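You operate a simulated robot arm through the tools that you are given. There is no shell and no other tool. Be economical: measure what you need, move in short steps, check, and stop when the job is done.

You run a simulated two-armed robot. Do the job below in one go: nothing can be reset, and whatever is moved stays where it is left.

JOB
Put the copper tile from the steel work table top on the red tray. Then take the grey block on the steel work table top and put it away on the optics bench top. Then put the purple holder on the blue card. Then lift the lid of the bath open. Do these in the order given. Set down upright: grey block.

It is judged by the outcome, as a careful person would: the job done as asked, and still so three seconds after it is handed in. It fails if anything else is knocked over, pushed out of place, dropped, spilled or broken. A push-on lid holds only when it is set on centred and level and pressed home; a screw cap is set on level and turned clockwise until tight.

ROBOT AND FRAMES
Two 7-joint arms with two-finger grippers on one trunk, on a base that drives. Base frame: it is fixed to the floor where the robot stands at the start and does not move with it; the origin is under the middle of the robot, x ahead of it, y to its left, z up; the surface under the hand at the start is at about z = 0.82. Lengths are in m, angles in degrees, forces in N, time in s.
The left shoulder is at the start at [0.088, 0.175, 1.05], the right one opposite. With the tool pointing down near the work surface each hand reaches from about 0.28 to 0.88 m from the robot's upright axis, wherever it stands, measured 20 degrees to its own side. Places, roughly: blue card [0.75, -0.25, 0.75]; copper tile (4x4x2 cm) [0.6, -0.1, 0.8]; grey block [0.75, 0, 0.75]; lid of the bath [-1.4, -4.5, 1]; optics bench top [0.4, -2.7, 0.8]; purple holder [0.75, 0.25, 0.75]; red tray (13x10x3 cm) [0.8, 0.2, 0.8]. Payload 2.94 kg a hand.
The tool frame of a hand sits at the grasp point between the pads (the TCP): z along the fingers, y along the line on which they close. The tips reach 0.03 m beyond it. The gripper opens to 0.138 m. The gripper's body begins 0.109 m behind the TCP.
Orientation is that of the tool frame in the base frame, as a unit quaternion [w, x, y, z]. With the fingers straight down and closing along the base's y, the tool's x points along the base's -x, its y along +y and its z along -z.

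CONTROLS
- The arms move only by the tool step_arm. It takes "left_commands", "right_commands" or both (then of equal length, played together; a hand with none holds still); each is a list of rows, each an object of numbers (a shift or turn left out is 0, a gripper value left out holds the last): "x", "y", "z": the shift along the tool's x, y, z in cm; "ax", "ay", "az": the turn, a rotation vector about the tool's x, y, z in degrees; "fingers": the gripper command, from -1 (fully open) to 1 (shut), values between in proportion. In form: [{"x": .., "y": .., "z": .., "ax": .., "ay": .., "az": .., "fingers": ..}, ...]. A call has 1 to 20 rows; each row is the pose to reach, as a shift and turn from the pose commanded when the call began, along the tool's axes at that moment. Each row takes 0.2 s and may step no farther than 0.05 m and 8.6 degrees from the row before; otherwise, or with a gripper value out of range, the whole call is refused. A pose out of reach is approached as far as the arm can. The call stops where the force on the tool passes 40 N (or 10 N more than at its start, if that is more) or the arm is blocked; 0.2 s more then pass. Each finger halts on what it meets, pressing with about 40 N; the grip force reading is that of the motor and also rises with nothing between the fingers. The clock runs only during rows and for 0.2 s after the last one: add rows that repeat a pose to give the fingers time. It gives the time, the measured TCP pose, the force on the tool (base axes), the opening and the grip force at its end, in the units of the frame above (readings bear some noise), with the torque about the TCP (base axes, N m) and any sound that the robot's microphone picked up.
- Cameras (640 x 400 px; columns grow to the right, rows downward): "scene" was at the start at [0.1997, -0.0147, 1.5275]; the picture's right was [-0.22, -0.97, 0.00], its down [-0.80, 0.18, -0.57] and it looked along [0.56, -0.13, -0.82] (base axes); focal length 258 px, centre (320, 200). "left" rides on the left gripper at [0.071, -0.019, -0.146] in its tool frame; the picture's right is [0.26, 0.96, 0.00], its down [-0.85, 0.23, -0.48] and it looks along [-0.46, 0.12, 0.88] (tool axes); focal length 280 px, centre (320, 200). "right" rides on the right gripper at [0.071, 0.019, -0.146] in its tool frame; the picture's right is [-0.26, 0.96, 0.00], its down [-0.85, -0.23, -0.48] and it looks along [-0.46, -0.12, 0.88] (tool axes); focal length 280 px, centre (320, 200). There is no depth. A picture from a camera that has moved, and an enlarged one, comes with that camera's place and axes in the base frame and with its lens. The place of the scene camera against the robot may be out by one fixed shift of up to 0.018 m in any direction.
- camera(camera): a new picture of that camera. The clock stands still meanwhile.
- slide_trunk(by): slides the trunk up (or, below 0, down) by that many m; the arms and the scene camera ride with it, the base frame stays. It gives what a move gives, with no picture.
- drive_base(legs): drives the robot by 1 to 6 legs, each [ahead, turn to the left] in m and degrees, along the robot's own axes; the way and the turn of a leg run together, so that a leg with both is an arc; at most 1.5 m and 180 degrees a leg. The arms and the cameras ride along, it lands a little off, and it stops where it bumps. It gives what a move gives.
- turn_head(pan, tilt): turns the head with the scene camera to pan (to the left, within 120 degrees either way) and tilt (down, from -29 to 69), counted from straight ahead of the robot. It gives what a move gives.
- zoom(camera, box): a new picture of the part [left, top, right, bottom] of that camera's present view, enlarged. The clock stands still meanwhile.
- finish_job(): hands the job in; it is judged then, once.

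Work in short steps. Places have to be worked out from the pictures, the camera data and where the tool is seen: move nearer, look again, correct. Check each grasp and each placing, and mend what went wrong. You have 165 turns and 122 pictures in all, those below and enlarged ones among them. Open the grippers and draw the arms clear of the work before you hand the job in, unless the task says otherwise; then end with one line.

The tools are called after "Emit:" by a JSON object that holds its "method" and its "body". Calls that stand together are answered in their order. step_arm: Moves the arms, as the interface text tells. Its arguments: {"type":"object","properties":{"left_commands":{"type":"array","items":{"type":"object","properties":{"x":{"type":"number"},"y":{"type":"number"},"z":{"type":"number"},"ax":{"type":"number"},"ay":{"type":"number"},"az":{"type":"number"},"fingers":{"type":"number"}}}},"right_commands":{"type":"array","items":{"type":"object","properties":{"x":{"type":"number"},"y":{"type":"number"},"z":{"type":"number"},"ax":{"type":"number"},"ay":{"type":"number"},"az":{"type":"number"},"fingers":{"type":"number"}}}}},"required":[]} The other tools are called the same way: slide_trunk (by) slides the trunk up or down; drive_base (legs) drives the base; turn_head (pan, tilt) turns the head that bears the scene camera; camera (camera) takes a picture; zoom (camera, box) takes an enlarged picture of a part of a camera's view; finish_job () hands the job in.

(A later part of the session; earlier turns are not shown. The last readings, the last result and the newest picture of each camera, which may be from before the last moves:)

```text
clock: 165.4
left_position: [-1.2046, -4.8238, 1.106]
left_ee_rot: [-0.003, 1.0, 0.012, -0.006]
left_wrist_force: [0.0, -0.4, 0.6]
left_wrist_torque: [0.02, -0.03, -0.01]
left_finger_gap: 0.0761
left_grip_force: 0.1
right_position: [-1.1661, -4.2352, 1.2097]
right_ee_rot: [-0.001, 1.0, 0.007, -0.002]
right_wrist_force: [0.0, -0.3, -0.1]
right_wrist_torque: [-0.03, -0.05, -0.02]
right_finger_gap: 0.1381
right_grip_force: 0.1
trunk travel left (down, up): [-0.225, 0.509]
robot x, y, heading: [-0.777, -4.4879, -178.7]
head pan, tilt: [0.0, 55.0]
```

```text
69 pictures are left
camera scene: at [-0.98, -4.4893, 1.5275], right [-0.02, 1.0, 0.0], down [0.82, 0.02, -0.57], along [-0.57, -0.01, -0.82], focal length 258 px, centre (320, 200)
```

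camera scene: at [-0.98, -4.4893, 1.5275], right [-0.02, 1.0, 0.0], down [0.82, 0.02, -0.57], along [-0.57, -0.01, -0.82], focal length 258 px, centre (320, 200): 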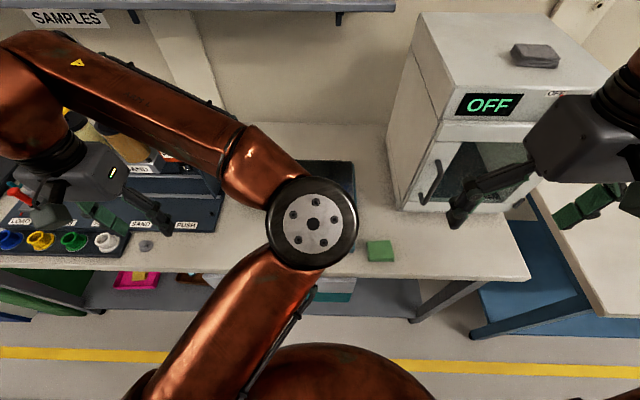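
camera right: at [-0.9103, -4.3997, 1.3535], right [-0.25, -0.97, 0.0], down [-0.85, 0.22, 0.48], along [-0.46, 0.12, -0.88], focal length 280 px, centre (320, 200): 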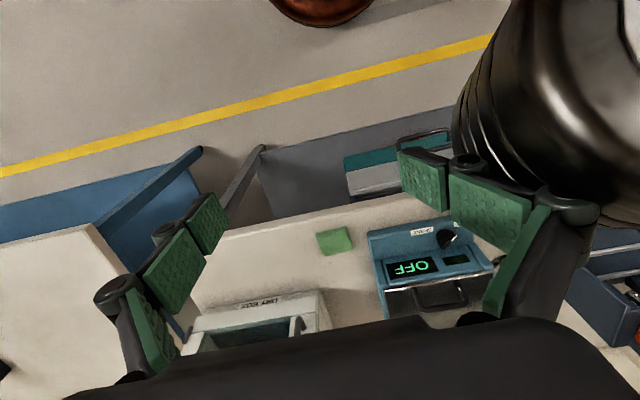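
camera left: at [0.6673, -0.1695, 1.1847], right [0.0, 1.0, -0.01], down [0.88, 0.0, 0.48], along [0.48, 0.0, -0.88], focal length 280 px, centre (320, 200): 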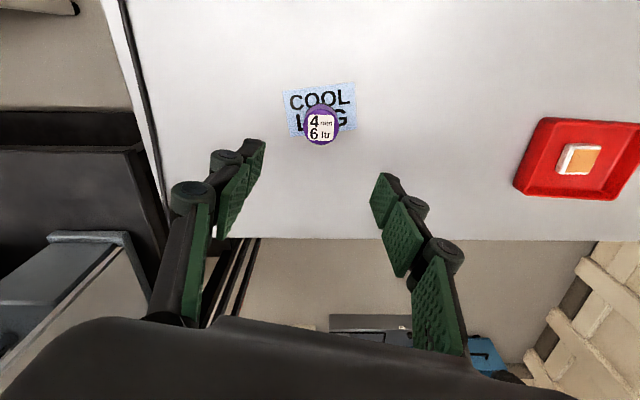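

I'll bring the left hand, raised, in front of the handle and use its own camera.

Emit:
{"method": "step_arm", "body": {"left_commands": [{"z": -3}, {"z": -5, "y": -3, "fingers": -1}, {"z": -5, "y": -7}, {"z": -5, "y": -11}, {"z": -5, "y": -15}, {"z": -5, "y": -19}, {"z": -5, "y": -23}, {"z": -5, "y": -27}, {"z": -5, "y": -30}, {"z": -5, "y": -30}]}}

Emit:
{"method": "camera", "body": {"camera": "left"}}

Emit:
{"method": "camera", "body": {"camera": "scene"}}

```text
clock: 167.6
left_position: [-1.2754, -4.5579, 1.1824]
left_ee_rot: [-0.004, 1.0, 0.013, -0.006]
left_wrist_force: [-0.2, 0.1, -0.7]
left_wrist_torque: [0.05, -0.01, 0.03]
left_finger_gap: 0.1381
left_grip_force: 0.1
left hand out of reach, approached as far as the arm can: row 6, 7, 8, 9, 10
right_position: [-1.1658, -4.2356, 1.2101]
right_ee_rot: [0.0, 1.0, 0.008, -0.002]
right_wrist_force: [0.0, -0.4, 0.9]
right_wrist_torque: [0.02, -0.01, -0.04]
right_finger_gap: 0.1382
right_grip_force: 0.1
trunk travel left (down, up): [-0.225, 0.509]
robot x, y, heading: [-0.7744, -4.4895, -179.0]
head pan, tilt: [0.0, 55.0]
```

```text
68 pictures are left
camera left: at [-1.2052, -4.5377, 1.3262], right [0.29, -0.96, -0.01], down [-0.84, -0.26, 0.48], along [-0.47, -0.13, -0.88], focal length 280 px, centre (320, 200)
```

left: 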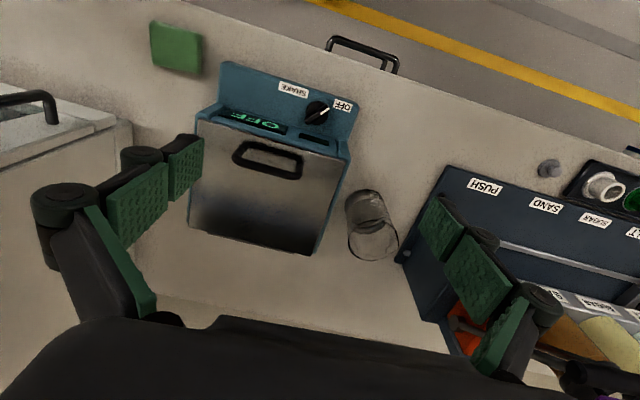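

```text
67 pictures are left
camera scene: at [-0.9793, -4.4902, 1.5277], right [-0.02, 1.0, 0.0], down [0.82, 0.02, -0.57], along [-0.57, -0.01, -0.82], focal length 258 px, centre (320, 200)
```

scene: 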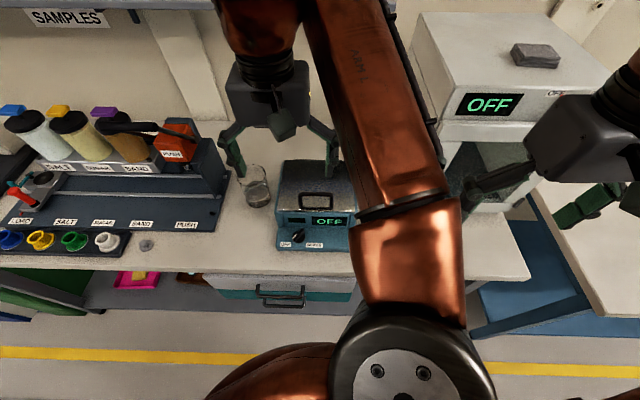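

I'll zoom on the handle.

Emit:
{"method": "zoom", "body": {"camera": "left", "box": [180, 50, 400, 270]}}

Emit:
{"method": "zoom", "body": {"camera": "scene", "box": [230, 140, 380, 260]}}

```text
1.82 times, centred on (290, 160) of left
camera zoom: at [-1.2052, -4.5377, 1.3262], right [0.29, -0.96, -0.01], down [-0.84, -0.26, 0.48], along [-0.47, -0.13, -0.88], focal length 510 px, centre (374, 273)
```

zoom: 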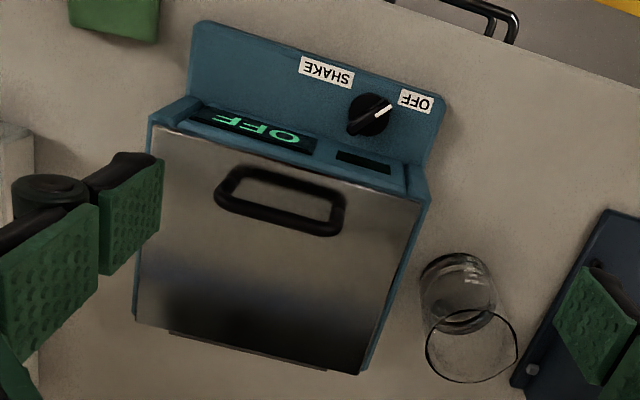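

```text
3.33 times, centred on (305, 200) of scene
camera zoom: at [-0.9793, -4.4902, 1.5277], right [-0.02, 1.0, 0.0], down [0.82, 0.02, -0.57], along [-0.57, -0.01, -0.82], focal length 861 px, centre (370, 200)
```

zoom: 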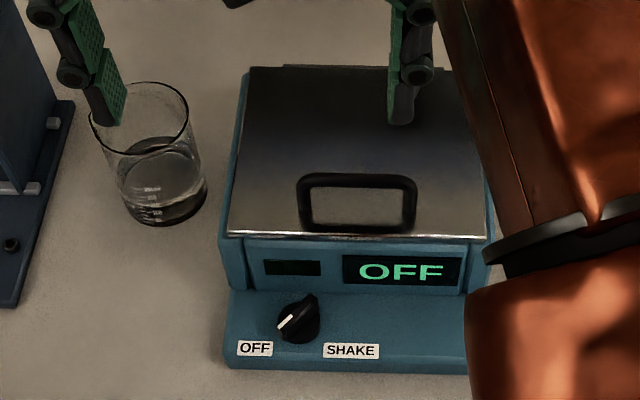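

Triangulating both views gives the handle bar at about (-1.351, -4.509, 1.013), the lid surface at z ≈ 0.975 and the hinge near x ≈ -1.51. I'll move above it and lower partway.

Emit:
{"method": "step_arm", "body": {"left_commands": [{"x": -3}, {"x": -6, "y": -1.5}, {"x": -7.4, "y": -4}, {"x": -7.4, "y": -5.1}, {"x": -7.4, "y": -5.1, "z": 3}, {"x": -7.4, "y": -5.1, "z": 6}, {"x": -7.4, "y": -5.1, "z": 9}, {"x": -7.4, "y": -5.1, "z": 9}]}}

Emit:
{"method": "camera", "body": {"camera": "left"}}

Emit:
{"method": "camera", "body": {"camera": "scene"}}

```text
clock: 169.4
left_position: [-1.3496, -4.5074, 1.0959]
left_ee_rot: [-0.005, 1.0, 0.012, -0.006]
left_wrist_force: [1.1, 0.3, 0.9]
left_wrist_torque: [-0.01, 0.04, 0.02]
left_finger_gap: 0.1382
left_grip_force: 0.0
right_position: [-1.1674, -4.2353, 1.2097]
right_ee_rot: [0.001, 1.0, 0.007, -0.003]
right_wrist_force: [0.5, 0.7, -0.8]
right_wrist_torque: [0.02, 0.02, 0.01]
right_finger_gap: 0.138
right_grip_force: 0.0
trunk travel left (down, up): [-0.225, 0.509]
robot x, y, heading: [-0.7762, -4.4887, -178.7]
head pan, tilt: [0.0, 55.0]
```

```text
64 pictures are left
camera left: at [-1.279, -4.4862, 1.2404], right [0.29, -0.96, -0.01], down [-0.84, -0.25, 0.49], along [-0.47, -0.13, -0.87], focal length 280 px, centre (320, 200)
```

left: 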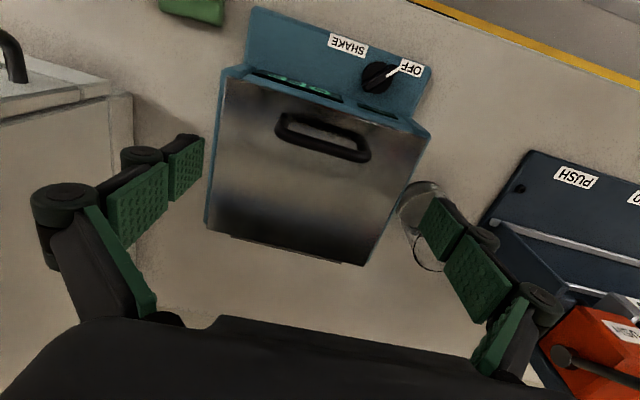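

```text
63 pictures are left
camera scene: at [-0.9793, -4.4891, 1.5277], right [-0.02, 1.0, 0.0], down [0.82, 0.02, -0.57], along [-0.57, -0.01, -0.82], focal length 258 px, centre (320, 200)
```

scene: 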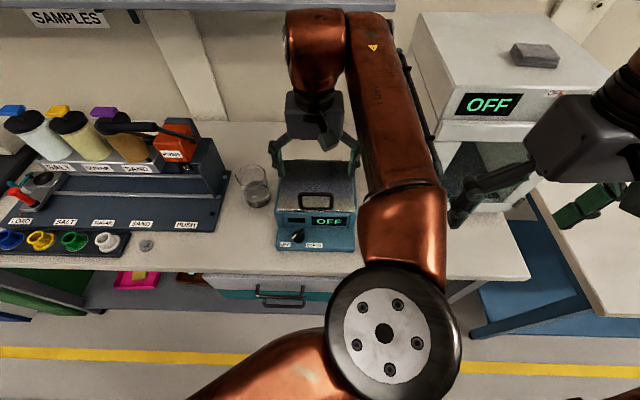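

The handle is centred under the hand and parallel to the closing line. I'll narrow the opening a little, descend to bar level and look.

Emit:
{"method": "step_arm", "body": {"left_commands": [{"z": 2, "x": -0.2, "fingers": -0.7}, {"z": 4, "x": -0.2}, {"z": 6, "x": -0.2}, {"z": 7.3, "x": -0.2}, {"z": 8, "x": -0.2}, {"z": 8, "x": -0.2}]}}

Emit:
{"method": "camera", "body": {"camera": "left"}}

Emit:
{"method": "zoom", "body": {"camera": "scene", "box": [230, 100, 380, 260]}}

```text
clock: 170.8
left_position: [-1.3808, -4.5209, 1.0369]
left_ee_rot: [-0.003, 1.0, 0.013, -0.006]
left_wrist_force: [-0.3, 0.3, -0.3]
left_wrist_torque: [0.04, -0.02, 0.02]
left_finger_gap: 0.1172
left_grip_force: 0.0
left hand out of reach, approached as far as the arm can: row 1, 2, 3, 4, 5, 6
right_position: [-1.1666, -4.2344, 1.2085]
right_ee_rot: [0.0, 1.0, 0.007, -0.003]
right_wrist_force: [-0.2, -0.4, -0.6]
right_wrist_torque: [-0.01, -0.01, -0.02]
right_finger_gap: 0.1379
right_grip_force: 0.1
trunk travel left (down, up): [-0.225, 0.509]
robot x, y, heading: [-0.779, -4.4835, -178.9]
head pan, tilt: [0.0, 55.0]
```

```text
62 pictures are left
camera left: at [-1.3092, -4.5001, 1.1818], right [0.29, -0.96, -0.01], down [-0.84, -0.26, 0.48], along [-0.47, -0.13, -0.88], focal length 280 px, centre (320, 200)
```

left: 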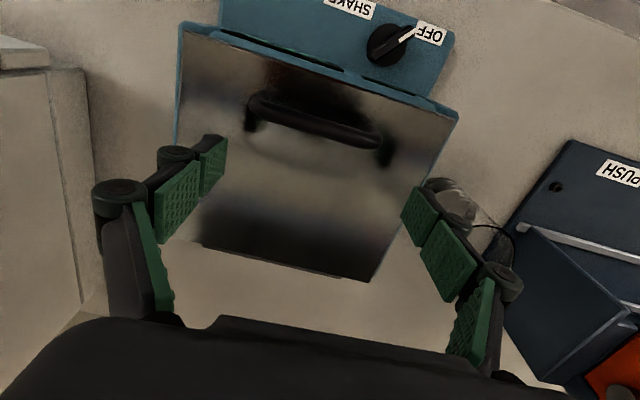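

```text
2.50 times, centred on (305, 180) of scene
camera zoom: at [-0.9797, -4.4891, 1.5276], right [-0.02, 1.0, 0.0], down [0.82, 0.02, -0.57], along [-0.57, -0.01, -0.82], focal length 646 px, centre (358, 250)
```

zoom: 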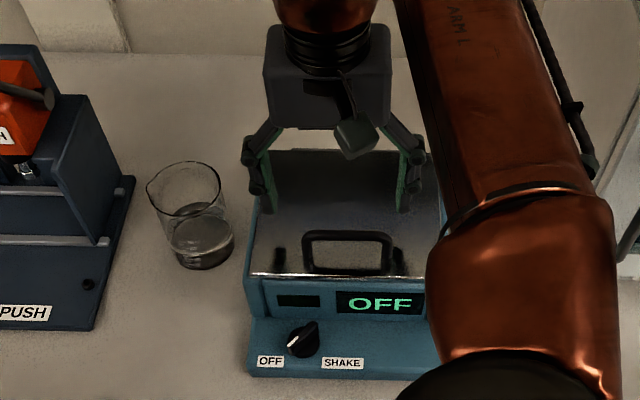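

The arm's posture keeps it from coming that close to the robot, so I'll raise the hand and back the base off 9 cm.

Emit:
{"method": "step_arm", "body": {"left_commands": [{"z": -3}, {"z": -6}, {"z": -8}, {"z": -8}]}}

Emit:
{"method": "drive_base", "body": {"legs": [[-0.09, 0]]}}

```text
clock: 171.8
left_position: [-1.3778, -4.5188, 1.1165]
left_ee_rot: [-0.003, 1.0, 0.012, -0.007]
left_wrist_force: [0.0, 0.7, 0.2]
left_wrist_torque: [-0.01, 0.0, 0.01]
left_finger_gap: 0.1171
left_grip_force: 0.2
right_position: [-1.1667, -4.2352, 1.2083]
right_ee_rot: [0.0, 1.0, 0.007, -0.002]
right_wrist_force: [0.2, 0.1, 0.2]
right_wrist_torque: [0.03, 0.0, 0.01]
right_finger_gap: 0.1379
right_grip_force: 0.0
trunk travel left (down, up): [-0.225, 0.509]
robot x, y, heading: [-0.7759, -4.4873, -178.9]
head pan, tilt: [0.0, 55.0]
```

```text
clock: 172.9
left_position: [-1.3186, -4.5185, 1.1057]
left_ee_rot: [-0.005, 1.0, 0.013, 0.007]
left_wrist_force: [1.9, -1.5, -0.4]
left_wrist_torque: [0.15, 0.16, -0.01]
left_finger_gap: 0.1174
left_grip_force: 0.1
right_position: [-1.108, -4.2343, 1.2028]
right_ee_rot: [0.0, 1.0, 0.007, 0.009]
right_wrist_force: [0.3, 0.1, -0.2]
right_wrist_torque: [0.07, 0.11, -0.01]
right_finger_gap: 0.1383
right_grip_force: 0.2
trunk travel left (down, up): [-0.225, 0.509]
robot x, y, heading: [-0.6882, -4.4819, -178.7]
head pan, tilt: [0.0, 55.0]
```

I'll let the robot settle with a hold row and read the pose.

Emit:
{"method": "step_arm", "body": {"left_commands": [{"x": 0}, {"x": 0}]}}

```text
clock: 173.4
left_position: [-1.2391, -4.5513, 1.1762]
left_ee_rot: [-0.068, 0.996, 0.039, -0.048]
left_wrist_force: [-0.8, 0.0, -1.0]
left_wrist_torque: [0.06, -0.15, 0.0]
left_finger_gap: 0.1175
left_grip_force: 0.1
right_position: [-1.0091, -4.2312, 1.2172]
right_ee_rot: [0.0, 0.999, 0.006, -0.039]
right_wrist_force: [-0.5, -0.3, 0.8]
right_wrist_torque: [0.03, -0.02, -0.02]
right_finger_gap: 0.1379
right_grip_force: 0.1
trunk travel left (down, up): [-0.225, 0.509]
robot x, y, heading: [-0.6861, -4.4855, -178.5]
head pan, tilt: [0.0, 55.0]
stopped in row 2 (left hand): the arm was blocked; the commanded pose is now the measured one
```

Both hands show an unexpected tilt, so I'll look before doing anything else.

Emit:
{"method": "camera", "body": {"camera": "scene"}}

Emit:
{"method": "camera", "body": {"camera": "left"}}

```text
60 pictures are left
camera scene: at [-0.947, -4.49, 1.5254], right [-0.02, 1.0, 0.0], down [0.84, 0.02, -0.54], along [-0.54, -0.01, -0.84], focal length 258 px, centre (320, 200)
```

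scene: 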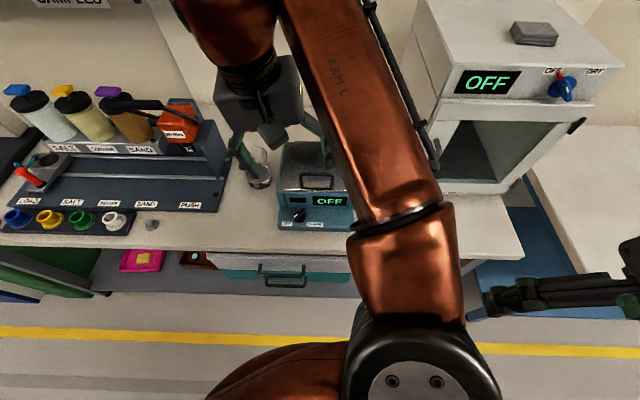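

```text
59 pictures are left
camera left: at [-1.156, -4.5445, 1.3154], right [0.33, -0.93, -0.16], down [-0.78, -0.36, 0.52], along [-0.54, -0.05, -0.84], focal length 280 px, centre (320, 200)
```

left: 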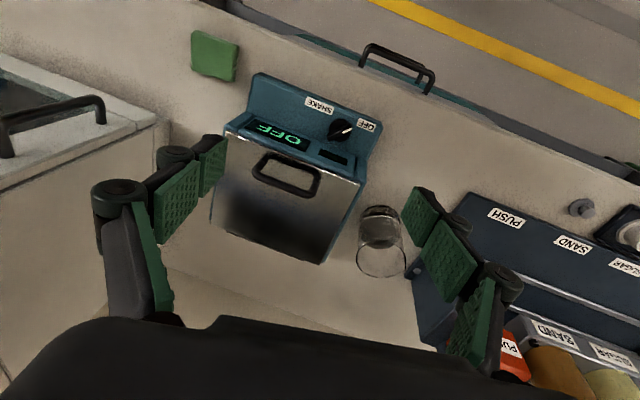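

The robot seems to have been rocking after the short reverse. I'll hold a bit more and re-read.

Emit:
{"method": "step_arm", "body": {"right_commands": [{"x": 0}, {"x": 0}, {"x": 0}, {"x": 0}]}}

```text
clock: 174.4
left_position: [-1.2323, -4.5435, 1.1698]
left_ee_rot: [-0.051, 0.997, 0.036, -0.047]
left_wrist_force: [-1.0, 0.3, 0.6]
left_wrist_torque: [-0.03, -0.19, 0.03]
left_finger_gap: 0.1173
left_grip_force: 0.0
right_position: [-1.0067, -4.229, 1.2199]
right_ee_rot: [-0.001, 0.999, 0.006, -0.038]
right_wrist_force: [-2.3, 0.1, 0.4]
right_wrist_torque: [0.02, -0.21, 0.0]
right_finger_gap: 0.1382
right_grip_force: 0.2
trunk travel left (down, up): [-0.225, 0.509]
robot x, y, heading: [-0.6915, -4.484, -178.5]
head pan, tilt: [0.0, 55.0]
```

I'll look again with the head raised to check for a lean.

Emit:
{"method": "turn_head", "body": {"pan": 0, "tilt": 30}}

Emit:
{"method": "camera", "body": {"camera": "scene"}}

Emit:
{"method": "camera", "body": {"camera": "right"}}

```text
clock: 175.3
left_position: [-1.234, -4.5323, 1.1611]
left_ee_rot: [-0.031, 0.998, 0.024, -0.044]
left_wrist_force: [2.1, -0.2, 0.8]
left_wrist_torque: [-0.08, 0.13, 0.03]
left_finger_gap: 0.1177
left_grip_force: 0.3
right_position: [-1.0097, -4.2299, 1.2217]
right_ee_rot: [-0.002, 0.999, 0.006, -0.036]
right_wrist_force: [0.2, 0.1, 0.8]
right_wrist_torque: [0.03, 0.11, 0.03]
right_finger_gap: 0.138
right_grip_force: 0.1
trunk travel left (down, up): [-0.225, 0.509]
robot x, y, heading: [-0.6916, -4.484, -178.6]
head pan, tilt: [0.0, 30.0]
```

```text
58 pictures are left
camera scene: at [-0.9028, -4.4878, 1.5654], right [-0.02, 1.0, 0.0], down [0.5, 0.01, -0.87], along [-0.87, -0.02, -0.5], focal length 258 px, centre (320, 200)
```

scene: 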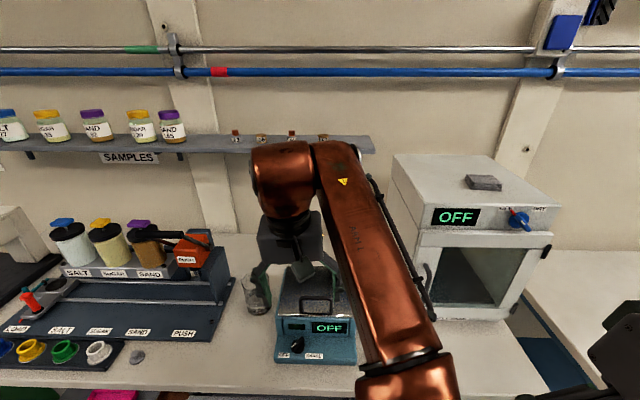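

```text
57 pictures are left
camera right: at [-0.9289, -4.2494, 1.3632], right [-0.25, -0.97, 0.01], down [-0.82, 0.22, 0.53], along [-0.52, 0.12, -0.85], focal length 280 px, centre (320, 200)
```

right: 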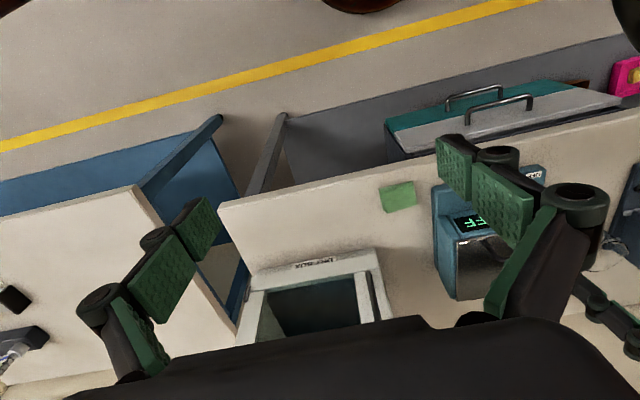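

The head and trunk aren't leaning. The arms were displaced by the jerk, and that became their commanded pose. I'll correct the left hand's orientation and let it settle.

Emit:
{"method": "step_arm", "body": {"left_commands": [{"ax": -1.5, "ay": 2.5, "az": 0.7}, {"ax": -3, "ay": 5, "az": 1.4}, {"ax": -3, "ay": 5, "az": 1.4}, {"ax": -3, "ay": 5, "az": 1.4}, {"ax": -3, "ay": 5, "az": 1.4}]}}

```text
clock: 176.5
left_position: [-1.2434, -4.5309, 1.1543]
left_ee_rot: [-0.003, 1.0, 0.011, 0.007]
left_wrist_force: [0.3, 0.6, 0.6]
left_wrist_torque: [-0.01, -0.02, -0.02]
left_finger_gap: 0.1171
left_grip_force: 0.1
right_position: [-1.0197, -4.2304, 1.2189]
right_ee_rot: [-0.001, 1.0, 0.006, -0.029]
right_wrist_force: [0.4, 0.0, 0.6]
right_wrist_torque: [-0.01, 0.0, 0.02]
right_finger_gap: 0.1379
right_grip_force: 0.1
trunk travel left (down, up): [-0.225, 0.509]
robot x, y, heading: [-0.6883, -4.4837, -178.6]
head pan, tilt: [0.0, 30.0]
```

Still settling slowly, so I'll wait a few seconds.

Emit:
{"method": "step_arm", "body": {"right_commands": [{"x": 0}, {"x": 0}, {"x": 0}, {"x": 0}, {"x": 0}, {"x": 0}, {"x": 0}, {"x": 0}, {"x": 0}, {"x": 0}, {"x": 0}, {"x": 0}, {"x": 0}, {"x": 0}, {"x": 0}, {"x": 0}, {"x": 0}, {"x": 0}, {"x": 0}, {"x": 0}]}}

```text
clock: 180.7
left_position: [-1.2418, -4.5306, 1.1541]
left_ee_rot: [-0.004, 1.0, 0.01, 0.008]
left_wrist_force: [-0.2, -0.3, 1.2]
left_wrist_torque: [-0.02, -0.04, 0.0]
left_finger_gap: 0.1174
left_grip_force: 0.0
right_position: [-1.02, -4.2302, 1.2189]
right_ee_rot: [-0.003, 1.0, 0.006, -0.03]
right_wrist_force: [0.0, -0.7, 0.5]
right_wrist_torque: [-0.03, 0.03, -0.03]
right_finger_gap: 0.1383
right_grip_force: 0.0
trunk travel left (down, up): [-0.225, 0.509]
robot x, y, heading: [-0.6934, -4.4906, -178.5]
head pan, tilt: [0.0, 30.0]
```

It's stable now. I'll move above the handle and lower to z ≈ 1.06.

Emit:
{"method": "step_arm", "body": {"left_commands": [{"x": -3, "y": -0.8}, {"x": -6, "y": -1.6}, {"x": -9, "y": -2.3}, {"x": -11, "y": -2.6}, {"x": -11, "y": -2.6, "z": 3}, {"x": -11, "y": -2.6, "z": 6}, {"x": -11, "y": -2.6, "z": 9}, {"x": -11, "y": -2.6, "z": 9}]}}

Emit:
{"method": "camera", "body": {"camera": "left"}}

```text
clock: 182.5
left_position: [-1.3521, -4.5068, 1.0617]
left_ee_rot: [-0.004, 1.0, 0.011, 0.007]
left_wrist_force: [0.5, 0.3, -0.2]
left_wrist_torque: [0.0, 0.0, 0.01]
left_finger_gap: 0.1172
left_grip_force: 0.0
right_position: [-1.0188, -4.2304, 1.2194]
right_ee_rot: [-0.002, 1.0, 0.006, -0.029]
right_wrist_force: [0.5, 0.6, 0.7]
right_wrist_torque: [0.0, 0.01, -0.02]
right_finger_gap: 0.1377
right_grip_force: 0.1
trunk travel left (down, up): [-0.225, 0.509]
robot x, y, heading: [-0.6913, -4.4835, -178.7]
head pan, tilt: [0.0, 30.0]
```

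```text
56 pictures are left
camera left: at [-1.2841, -4.4872, 1.2084], right [0.28, -0.96, 0.0], down [-0.85, -0.25, 0.46], along [-0.45, -0.13, -0.89], focal length 280 px, centre (320, 200)
```

left: 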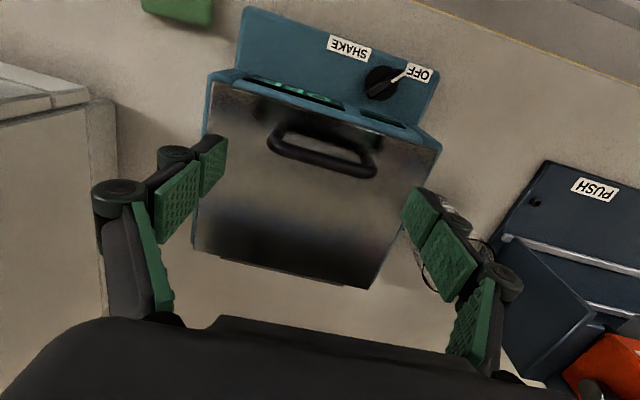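

The handle is centred at (-1.351, -4.507). I'll descend to bar level.

Emit:
{"method": "step_arm", "body": {"left_commands": [{"z": 1.5}, {"z": 3}, {"z": 4}, {"z": 4.7}, {"z": 4.7}]}}

Emit:
{"method": "camera", "body": {"camera": "left"}}

```text
clock: 183.7
left_position: [-1.3516, -4.5074, 1.0146]
left_ee_rot: [-0.003, 1.0, 0.012, 0.006]
left_wrist_force: [0.1, 0.2, -0.7]
left_wrist_torque: [0.0, 0.01, 0.02]
left_finger_gap: 0.1175
left_grip_force: 0.1
right_position: [-1.0194, -4.2305, 1.2187]
right_ee_rot: [-0.003, 1.0, 0.006, -0.029]
right_wrist_force: [-0.7, 0.9, 0.0]
right_wrist_torque: [0.01, 0.0, 0.0]
right_finger_gap: 0.1381
right_grip_force: 0.1
trunk travel left (down, up): [-0.225, 0.509]
robot x, y, heading: [-0.6908, -4.488, -178.6]
head pan, tilt: [0.0, 30.0]
```

```text
55 pictures are left
camera left: at [-1.2846, -4.4872, 1.1618], right [0.28, -0.96, 0.0], down [-0.85, -0.25, 0.46], along [-0.45, -0.13, -0.89], focal length 280 px, centre (320, 200)
```

left: 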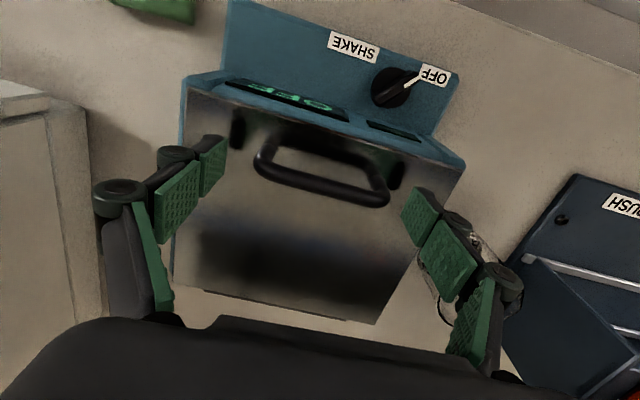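

The bar is at TCP level between the pads. I'll lower 5 mm more and close.

Emit:
{"method": "step_arm", "body": {"left_commands": [{"z": 0.5}, {"z": 0.5, "fingers": -0.2}, {"z": 0.5, "fingers": 0.2}, {"z": 0.5, "fingers": 1}, {"z": 0.5}, {"z": 0.5}, {"z": 0.5}, {"z": 0.5}]}}

Emit:
{"method": "camera", "body": {"camera": "left"}}

```text
clock: 185.5
left_position: [-1.3524, -4.5099, 1.011]
left_ee_rot: [-0.003, 1.0, 0.012, 0.005]
left_wrist_force: [-2.9, -15.4, 6.9]
left_wrist_torque: [-0.96, 0.1, 0.56]
left_finger_gap: 0.0892
left_grip_force: 44.9
right_position: [-1.0185, -4.2324, 1.2193]
right_ee_rot: [-0.002, 1.0, 0.005, -0.03]
right_wrist_force: [-0.4, -0.6, 0.1]
right_wrist_torque: [-0.01, 0.01, -0.04]
right_finger_gap: 0.138
right_grip_force: 0.1
trunk travel left (down, up): [-0.225, 0.509]
robot x, y, heading: [-0.6904, -4.4847, -178.4]
head pan, tilt: [0.0, 30.0]
```

```text
54 pictures are left
camera left: at [-1.2842, -4.4897, 1.1579], right [0.29, -0.96, 0.0], down [-0.85, -0.26, 0.47], along [-0.45, -0.13, -0.89], focal length 280 px, centre (320, 200)
```

left: 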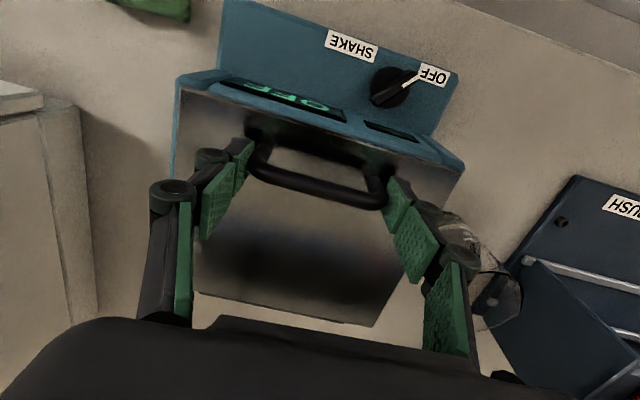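

Gripped on the arch (gap 8.9 cm). I'll begin the lifting arc about the hinge, the first 20°, in small steps.

Emit:
{"method": "step_arm", "body": {"left_commands": [{"x": -0.2, "z": -0.7, "y": 0.1}, {"x": -0.4, "z": -1.35, "y": 0.2}, {"x": -0.95, "z": -2.65, "y": 0.2}, {"x": -1.6, "z": -3.9, "y": 0.2}, {"x": -2.35, "z": -5.1, "y": 0.2}, {"x": -2.35, "z": -5.1, "y": 0.2}]}}

Emit:
{"method": "camera", "body": {"camera": "left"}}

Emit:
{"method": "camera", "body": {"camera": "scene"}}

```text
clock: 186.9
left_position: [-1.3732, -4.5102, 1.0622]
left_ee_rot: [-0.003, 1.0, 0.011, 0.006]
left_wrist_force: [18.5, -8.6, 3.1]
left_wrist_torque: [-0.46, -1.24, -0.45]
left_finger_gap: 0.0888
left_grip_force: 44.9
right_position: [-1.0174, -4.232, 1.22]
right_ee_rot: [-0.002, 1.0, 0.006, -0.03]
right_wrist_force: [-0.7, -0.1, 0.8]
right_wrist_torque: [0.0, -0.01, -0.05]
right_finger_gap: 0.138
right_grip_force: 0.2
trunk travel left (down, up): [-0.225, 0.509]
robot x, y, heading: [-0.6903, -4.486, -178.7]
head pan, tilt: [0.0, 30.0]
```

```text
53 pictures are left
camera left: at [-1.3063, -4.4901, 1.2087], right [0.28, -0.96, 0.0], down [-0.85, -0.25, 0.46], along [-0.45, -0.13, -0.89], focal length 280 px, centre (320, 200)
```

left: 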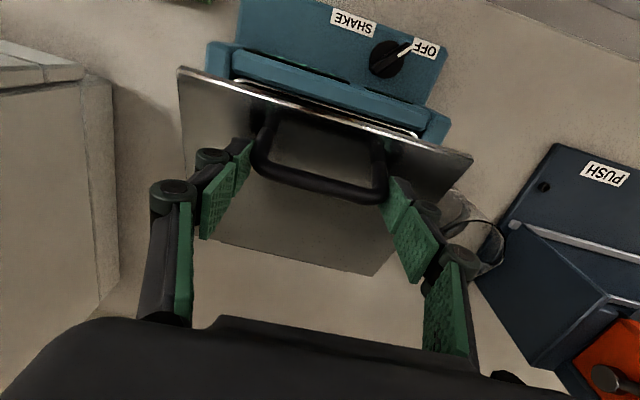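

```text
52 pictures are left
camera scene: at [-0.9085, -4.4898, 1.5641], right [-0.02, 1.0, 0.0], down [0.5, 0.01, -0.87], along [-0.87, -0.02, -0.5], focal length 258 px, centre (320, 200)
```

scene: 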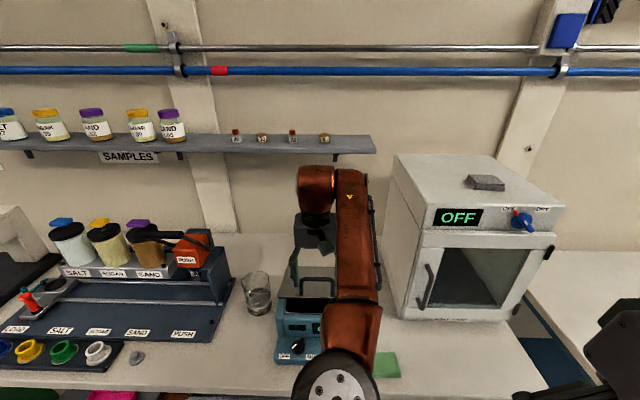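

The lid is rising. A +18 N force in x suggests the hinge is slightly further back, so I'll adjust the arc and continue another 20°.

Emit:
{"method": "step_arm", "body": {"left_commands": [{"x": -0.5, "z": -1.4}, {"x": -1.5, "z": -2.6}, {"x": -2.6, "z": -3.8}, {"x": -3.8, "z": -4.9}, {"x": -3.8, "z": -4.9}]}}

Emit:
{"method": "camera", "body": {"camera": "left"}}

```text
clock: 188.1
left_position: [-1.4143, -4.5098, 1.1088]
left_ee_rot: [-0.005, 1.0, 0.01, 0.007]
left_wrist_force: [6.3, -0.6, -1.5]
left_wrist_torque: [0.78, -0.91, -0.82]
left_finger_gap: 0.0887
left_grip_force: 44.8
right_position: [-1.0187, -4.2305, 1.2175]
right_ee_rot: [-0.002, 1.0, 0.007, -0.03]
right_wrist_force: [-0.1, 0.3, 0.0]
right_wrist_torque: [-0.02, -0.01, -0.02]
right_finger_gap: 0.1379
right_grip_force: 0.1
trunk travel left (down, up): [-0.225, 0.509]
robot x, y, heading: [-0.6904, -4.485, -178.7]
head pan, tilt: [0.0, 30.0]
```

```text
51 pictures are left
camera left: at [-1.3474, -4.4904, 1.256], right [0.28, -0.96, -0.01], down [-0.85, -0.25, 0.46], along [-0.45, -0.13, -0.89], focal length 280 px, centre (320, 200)
```

left: 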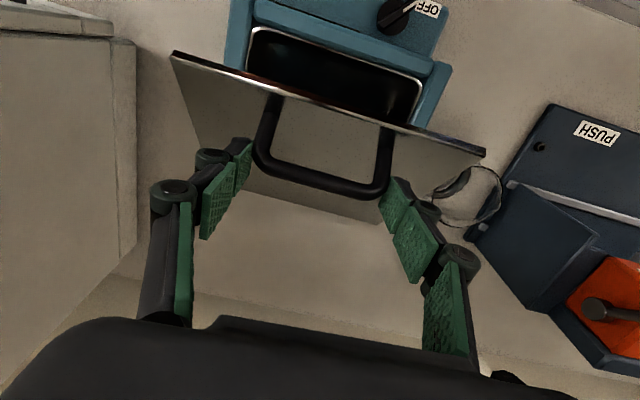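

It's working with low force. I'll continue the arc to about 70°.

Emit:
{"method": "step_arm", "body": {"left_commands": [{"x": -1.3, "z": -1.0}, {"x": -2.6, "z": -1.8}, {"x": -4.0, "z": -2.5}, {"x": -5.4, "z": -3.15}, {"x": -7.0, "z": -3.6}, {"x": -7.0, "z": -3.6}]}}

Emit:
{"method": "camera", "body": {"camera": "left"}}

Emit:
{"method": "camera", "body": {"camera": "scene"}}

```text
clock: 188.9
left_position: [-1.4198, -4.5211, 1.1281]
left_ee_rot: [-0.01, 1.0, 0.005, 0.001]
left_wrist_force: [0.5, 0.6, 0.7]
left_wrist_torque: [-0.1, 0.1, -0.02]
left_finger_gap: 0.0
left_grip_force: 27.9
left hand out of reach, approached as far as the arm can: row 1, 2, 3, 4
right_position: [-1.0104, -4.2303, 1.223]
right_ee_rot: [-0.002, 0.999, 0.007, -0.036]
right_wrist_force: [1.1, -0.3, 0.5]
right_wrist_torque: [-0.08, 0.15, -0.01]
right_finger_gap: 0.1381
right_grip_force: 0.1
trunk travel left (down, up): [-0.225, 0.509]
robot x, y, heading: [-0.6895, -4.4845, -179.0]
head pan, tilt: [0.0, 30.0]
stopped in row 4 (right hand): the arm was blocked; the commanded pose is now the measured one
```

```text
50 pictures are left
camera left: at [-1.3508, -4.5028, 1.275], right [0.27, -0.96, -0.02], down [-0.85, -0.25, 0.47], along [-0.46, -0.11, -0.88], focal length 280 px, centre (320, 200)
```

left: 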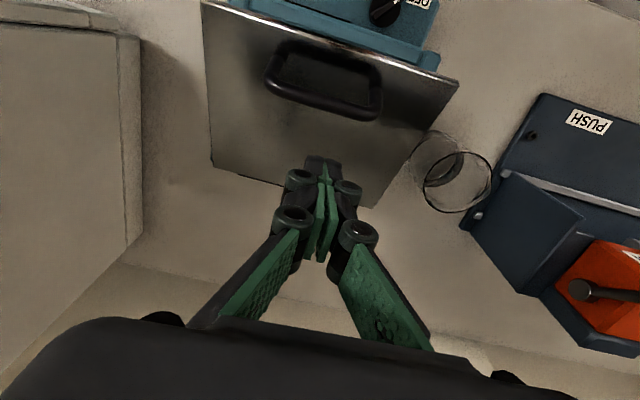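

```text
49 pictures are left
camera scene: at [-0.9063, -4.4755, 1.5656], right [-0.02, 1.0, -0.01], down [0.5, 0.0, -0.87], along [-0.87, -0.02, -0.5], focal length 258 px, centre (320, 200)
```

scene: 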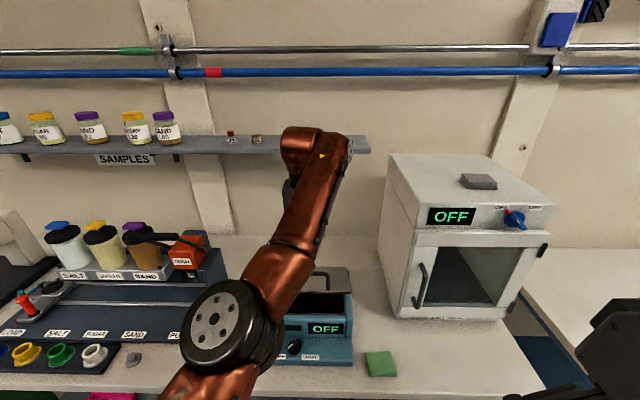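

The arm's elbow flipped over to the left and the grip slipped off. I'll hold to settle, then look at the lid.

Emit:
{"method": "step_arm", "body": {"left_commands": [{"z": 0}, {"z": 0}, {"z": 0, "fingers": -0.7}, {"z": 0}, {"z": 0}, {"z": 0}, {"z": 0}, {"z": 0}]}}

Emit:
{"method": "camera", "body": {"camera": "left"}}

Emit:
{"method": "camera", "body": {"camera": "scene"}}

```text
clock: 190.8
left_position: [-1.4227, -4.5225, 1.1229]
left_ee_rot: [-0.012, 1.0, 0.007, 0.005]
left_wrist_force: [0.8, 0.4, -0.8]
left_wrist_torque: [0.02, 0.0, -0.01]
left_finger_gap: 0.1173
left_grip_force: 0.1
right_position: [-1.0162, -4.2312, 1.2187]
right_ee_rot: [-0.002, 0.999, 0.007, -0.032]
right_wrist_force: [0.7, 0.0, 1.1]
right_wrist_torque: [-0.01, 0.01, 0.02]
right_finger_gap: 0.1381
right_grip_force: 0.0
trunk travel left (down, up): [-0.225, 0.509]
robot x, y, heading: [-0.6897, -4.4854, -178.9]
head pan, tilt: [0.0, 30.0]
```

```text
48 pictures are left
camera left: at [-1.354, -4.5045, 1.2688], right [0.27, -0.96, -0.02], down [-0.85, -0.25, 0.46], along [-0.45, -0.11, -0.89], focal length 280 px, centre (320, 200)
```

left: 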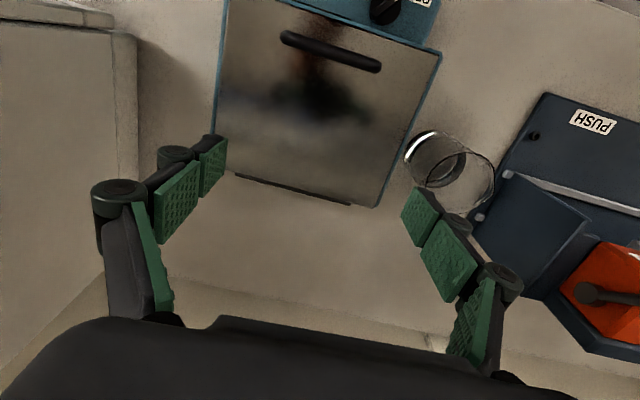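

```text
47 pictures are left
camera scene: at [-0.9116, -4.4873, 1.5636], right [-0.02, 1.0, 0.0], down [0.5, 0.01, -0.87], along [-0.87, -0.02, -0.5], focal length 258 px, centre (320, 200)
```

scene: 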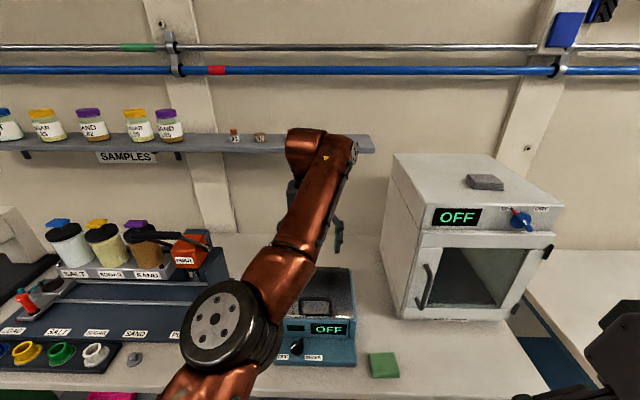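

The lid fell shut and nothing else moved. The elbow is now in a better posture. I'll rehearse the end of the arc in free air to see that it can be reached without another flip.

Emit:
{"method": "step_arm", "body": {"left_commands": [{"x": -2, "y": -1, "z": -1.5}, {"x": -4, "y": -1.4, "z": -2.5}, {"x": -6, "y": -1.4, "z": -3}, {"x": -8, "y": -1.4, "z": -3.3}, {"x": -10, "y": -1.4, "z": -3.5}, {"x": -10, "y": -1.4, "z": -3.5}]}}

Emit:
{"method": "camera", "body": {"camera": "scene"}}

```text
clock: 192.2
left_position: [-1.4217, -4.5216, 1.1224]
left_ee_rot: [-0.011, 1.0, 0.005, 0.004]
left_wrist_force: [-0.6, -0.5, -0.8]
left_wrist_torque: [0.0, 0.0, 0.02]
left_finger_gap: 0.1172
left_grip_force: 0.1
left hand out of reach, approached as far as the arm can: row 1, 2, 3, 4, 5, 6
right_position: [-1.0175, -4.2323, 1.2204]
right_ee_rot: [-0.001, 0.999, 0.007, -0.031]
right_wrist_force: [0.0, -0.8, -0.2]
right_wrist_torque: [-0.02, -0.03, 0.03]
right_finger_gap: 0.1381
right_grip_force: 0.1
trunk travel left (down, up): [-0.225, 0.509]
robot x, y, heading: [-0.688, -4.4874, -179.0]
head pan, tilt: [0.0, 30.0]
```

```text
46 pictures are left
camera scene: at [-0.9117, -4.4876, 1.5636], right [-0.02, 1.0, 0.0], down [0.5, 0.01, -0.87], along [-0.87, -0.02, -0.5], focal length 258 px, centre (320, 200)
```

scene: 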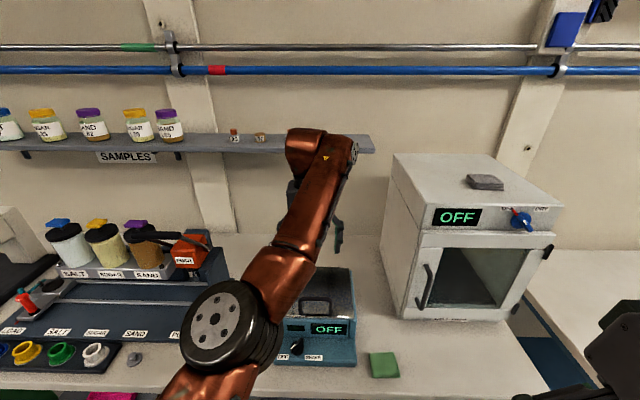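

The outer reach is the limit here. Raising the trunk and moving closer, plus tilting the hand as the lid rises, should fix that. I'll first draw the hand back above the handle.

Emit:
{"method": "step_arm", "body": {"left_commands": [{"x": 1}, {"x": 3, "y": -0.7}, {"x": 5, "y": -1.4}, {"x": 7, "y": -1.4}, {"x": 7, "y": -1.4}]}}

Emit:
{"method": "slide_trunk", "body": {"by": 0.15}}

```text
clock: 193.3
left_position: [-1.3515, -4.5077, 1.1236]
left_ee_rot: [-0.012, 1.0, 0.005, 0.005]
left_wrist_force: [-0.3, 0.0, 0.4]
left_wrist_torque: [-0.01, -0.02, -0.02]
left_finger_gap: 0.1175
left_grip_force: 0.1
right_position: [-1.0168, -4.2337, 1.2193]
right_ee_rot: [-0.002, 0.999, 0.007, -0.032]
right_wrist_force: [0.0, 0.3, 1.2]
right_wrist_torque: [0.02, 0.02, -0.01]
right_finger_gap: 0.1383
right_grip_force: 0.1
trunk travel left (down, up): [-0.225, 0.509]
robot x, y, heading: [-0.6923, -4.4849, -178.8]
head pan, tilt: [0.0, 30.0]
```

```text
clock: 195.1
left_position: [-1.351, -4.5073, 1.2733]
left_ee_rot: [-0.011, 1.0, 0.006, 0.003]
left_wrist_force: [-0.7, 0.1, 0.4]
left_wrist_torque: [-0.02, -0.01, -0.01]
left_finger_gap: 0.1172
left_grip_force: 0.1
right_position: [-1.0173, -4.232, 1.3686]
right_ee_rot: [-0.002, 0.999, 0.006, -0.032]
right_wrist_force: [-0.4, 0.1, -0.2]
right_wrist_torque: [0.0, 0.01, -0.01]
right_finger_gap: 0.1379
right_grip_force: 0.0
trunk travel left (down, up): [-0.375, 0.359]
robot x, y, heading: [-0.6906, -4.4835, -178.8]
head pan, tilt: [0.0, 30.0]
```

Now I'll rehearse the end pose (x ≈ -1.50, z ≈ 1.16, tilted 24°) in free air above the closed lid.

Emit:
{"method": "step_arm", "body": {"left_commands": [{"z": 3}, {"z": 6}, {"x": -3, "z": 8, "ay": -5}, {"x": -6, "z": 10, "ay": -10}, {"x": -9, "z": 11, "ay": -15}, {"x": -12, "z": 11.3, "ay": -20}, {"x": -15, "z": 11.3, "ay": -25}, {"x": -15, "z": 11.3, "ay": -25}]}}

Emit:
{"method": "camera", "body": {"camera": "scene"}}

```text
clock: 196.9
left_position: [-1.4972, -4.5051, 1.1606]
left_ee_rot: [-0.01, 0.977, 0.007, -0.213]
left_wrist_force: [0.2, 0.0, -0.6]
left_wrist_torque: [-0.01, 0.02, -0.02]
left_finger_gap: 0.1174
left_grip_force: 0.0
right_position: [-1.0156, -4.2317, 1.3699]
right_ee_rot: [-0.002, 0.999, 0.007, -0.032]
right_wrist_force: [0.1, -0.2, -0.4]
right_wrist_torque: [0.02, 0.07, -0.01]
right_finger_gap: 0.138
right_grip_force: 0.1
trunk travel left (down, up): [-0.375, 0.359]
robot x, y, heading: [-0.6896, -4.4869, -178.8]
head pan, tilt: [0.0, 30.0]
```

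```text
45 pictures are left
camera scene: at [-0.8165, -4.4853, 1.7179], right [-0.02, 1.0, 0.0], down [0.5, 0.01, -0.87], along [-0.87, -0.02, -0.5], focal length 258 px, centre (320, 200)
```

scene: 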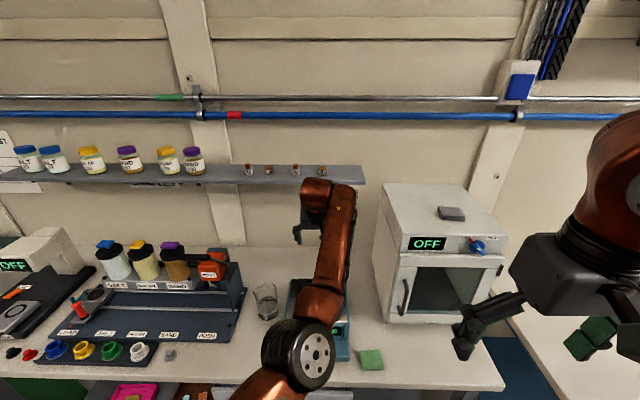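

The end pose is reachable and the shelf items are undisturbed. I'll go back above the handle, upright, at z ≈ 1.07.

Emit:
{"method": "step_arm", "body": {"left_commands": [{"x": 3, "z": 0.4, "ay": 5}, {"x": 6, "z": 0.8, "ay": 10}, {"x": 9, "z": 1.1, "ay": 15}, {"x": 12, "z": 1.5, "ay": 20}, {"x": 15, "z": 1.9, "ay": 25}, {"x": 17, "z": 2.1, "ay": 25}, {"x": 17, "z": 2.1, "ay": 25}]}}

Emit:
{"method": "camera", "body": {"camera": "left"}}

```text
clock: 198.5
left_position: [-1.3757, -4.5022, 1.0772]
left_ee_rot: [-0.011, 1.0, 0.005, 0.003]
left_wrist_force: [-0.5, -0.1, -0.4]
left_wrist_torque: [0.03, 0.01, 0.01]
left_finger_gap: 0.1172
left_grip_force: 0.2
left hand out of reach, approached as far as the arm can: row 5, 6, 7
right_position: [-1.0169, -4.2329, 1.3695]
right_ee_rot: [-0.001, 0.999, 0.008, -0.031]
right_wrist_force: [-0.6, -0.2, 0.3]
right_wrist_torque: [-0.02, 0.02, 0.03]
right_finger_gap: 0.1381
right_grip_force: 0.1
trunk travel left (down, up): [-0.375, 0.359]
robot x, y, heading: [-0.6951, -4.4847, -178.7]
head pan, tilt: [0.0, 30.0]
```

```text
44 pictures are left
camera left: at [-1.3071, -4.4852, 1.2242], right [0.27, -0.96, -0.02], down [-0.85, -0.25, 0.46], along [-0.45, -0.11, -0.89], focal length 280 px, centre (320, 200)
```

left: 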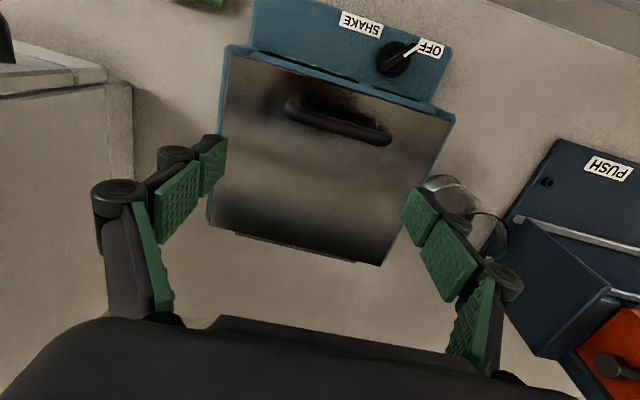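

Now the near side is the limit. I'll raise the hand, lower the trunk by 10 cm as a compromise, then re-approach.

Emit:
{"method": "step_arm", "body": {"left_commands": [{"z": -3}, {"z": -6}, {"z": -9}, {"z": -9}]}}

Emit:
{"method": "slide_trunk", "body": {"by": -0.1}}

```text
clock: 199.5
left_position: [-1.377, -4.5037, 1.1671]
left_ee_rot: [-0.01, 1.0, 0.005, 0.005]
left_wrist_force: [0.2, -0.5, -0.7]
left_wrist_torque: [0.02, 0.0, 0.0]
left_finger_gap: 0.1173
left_grip_force: 0.0
right_position: [-1.0169, -4.2321, 1.3691]
right_ee_rot: [-0.002, 0.999, 0.007, -0.031]
right_wrist_force: [0.4, 0.2, -0.6]
right_wrist_torque: [0.02, -0.04, 0.0]
right_finger_gap: 0.138
right_grip_force: 0.0
trunk travel left (down, up): [-0.375, 0.359]
robot x, y, heading: [-0.6922, -4.4877, -178.8]
head pan, tilt: [0.0, 30.0]
```

```text
clock: 200.8
left_position: [-1.3755, -4.5046, 1.0681]
left_ee_rot: [-0.011, 1.0, 0.005, 0.004]
left_wrist_force: [0.5, 0.5, 0.0]
left_wrist_torque: [-0.01, 0.0, -0.01]
left_finger_gap: 0.1176
left_grip_force: 0.1
right_position: [-1.0162, -4.2315, 1.2705]
right_ee_rot: [-0.001, 0.999, 0.008, -0.031]
right_wrist_force: [0.1, -0.3, 0.2]
right_wrist_torque: [0.01, 0.02, 0.01]
right_finger_gap: 0.1379
right_grip_force: 0.0
trunk travel left (down, up): [-0.275, 0.459]
robot x, y, heading: [-0.6931, -4.4812, -178.9]
head pan, tilt: [0.0, 30.0]
```

I'll move over the handle and descend.

Emit:
{"method": "step_arm", "body": {"left_commands": [{"x": 1.2, "y": 0.2}, {"x": 2.4, "y": 0.4}, {"x": 2.4, "y": 0.4, "z": 2}, {"x": 2.4, "y": 0.4, "z": 4}, {"x": 2.4, "y": 0.4, "z": 5.7}, {"x": 2.4, "y": 0.4, "z": 5.7}]}}

Emit:
{"method": "camera", "body": {"camera": "left"}}

```text
clock: 202.2
left_position: [-1.3533, -4.5083, 1.0114]
left_ee_rot: [-0.012, 1.0, 0.005, 0.004]
left_wrist_force: [0.2, -0.1, 0.9]
left_wrist_torque: [0.0, 0.02, 0.0]
left_finger_gap: 0.1174
left_grip_force: 0.0
right_position: [-1.017, -4.2321, 1.2696]
right_ee_rot: [-0.002, 0.999, 0.007, -0.031]
right_wrist_force: [0.2, 0.0, 0.0]
right_wrist_torque: [0.04, 0.03, 0.01]
right_finger_gap: 0.1382
right_grip_force: 0.0
trunk travel left (down, up): [-0.275, 0.459]
robot x, y, heading: [-0.689, -4.4845, -178.9]
head pan, tilt: [0.0, 30.0]
```

```text
43 pictures are left
camera left: at [-1.2848, -4.49, 1.1579], right [0.27, -0.96, -0.02], down [-0.85, -0.25, 0.46], along [-0.45, -0.11, -0.89], focal length 280 px, centre (320, 200)
```

left: 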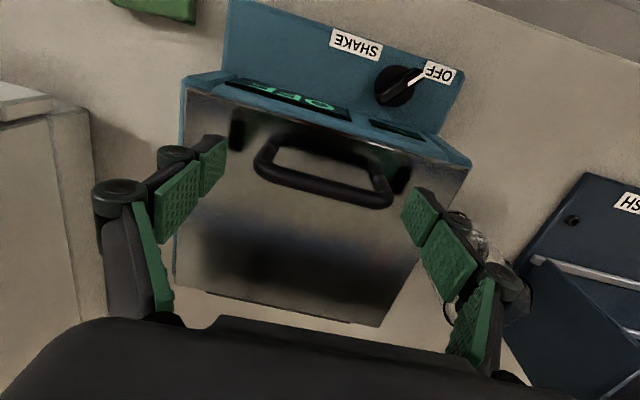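

It's well placed. I'll close on the handle again.

Emit:
{"method": "step_arm", "body": {"left_commands": [{"z": 0.1}, {"z": 0.1, "fingers": -0.2}, {"z": 0.1, "fingers": 0.2}, {"z": 0.1, "fingers": 1}, {"z": 0.1}, {"z": 0.1}, {"z": 0.1}, {"z": 0.1}]}}

Emit:
{"method": "step_arm", "body": {"left_commands": [{"x": -0.4, "z": -1.5}, {"x": -1.0, "z": -3.0}, {"x": -1.7, "z": -4.5}, {"x": -2.5, "z": -5.9, "ay": -2}, {"x": -3.5, "z": -7.2, "ay": -4}, {"x": -4.6, "z": -8.4, "ay": -6}, {"x": -4.6, "z": -8.4, "ay": -6}]}}

Emit:
{"method": "camera", "body": {"camera": "left"}}

```text
clock: 204.0
left_position: [-1.3541, -4.5108, 1.0106]
left_ee_rot: [-0.011, 1.0, 0.006, 0.003]
left_wrist_force: [-3.3, -17.3, 10.5]
left_wrist_torque: [-0.72, 0.14, 0.99]
left_finger_gap: 0.0894
left_grip_force: 45.3
right_position: [-1.0162, -4.2336, 1.2706]
right_ee_rot: [-0.002, 0.999, 0.007, -0.032]
right_wrist_force: [0.1, 0.0, -0.7]
right_wrist_torque: [0.02, 0.01, 0.0]
right_finger_gap: 0.1381
right_grip_force: 0.0
trunk travel left (down, up): [-0.275, 0.459]
robot x, y, heading: [-0.6858, -4.4843, -179.1]
head pan, tilt: [0.0, 30.0]
```

```text
clock: 205.6
left_position: [-1.3969, -4.5095, 1.0948]
left_ee_rot: [-0.011, 0.999, 0.005, -0.048]
left_wrist_force: [12.8, -5.8, -0.9]
left_wrist_torque: [-0.44, -1.44, -0.47]
left_finger_gap: 0.0887
left_grip_force: 45.2
right_position: [-1.0154, -4.2326, 1.2694]
right_ee_rot: [-0.002, 0.999, 0.008, -0.032]
right_wrist_force: [1.0, -0.5, 0.4]
right_wrist_torque: [0.0, 0.03, 0.02]
right_finger_gap: 0.1378
right_grip_force: 0.0
trunk travel left (down, up): [-0.275, 0.459]
robot x, y, heading: [-0.6892, -4.4878, -178.6]
head pan, tilt: [0.0, 30.0]
```

```text
42 pictures are left
camera left: at [-1.3143, -4.4933, 1.2327], right [0.27, -0.96, -0.05], down [-0.8, -0.25, 0.55], along [-0.54, -0.11, -0.83], focal length 280 px, centre (320, 200)
```

left: 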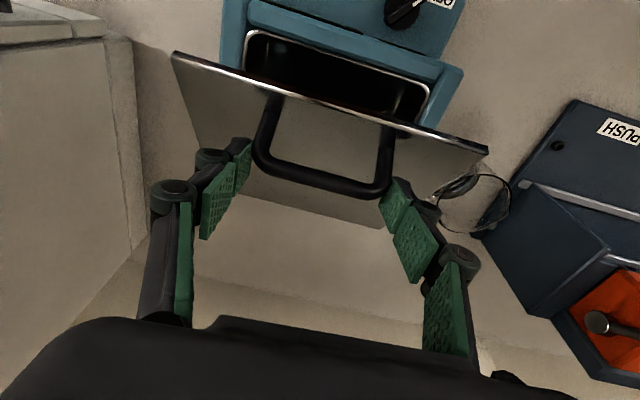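

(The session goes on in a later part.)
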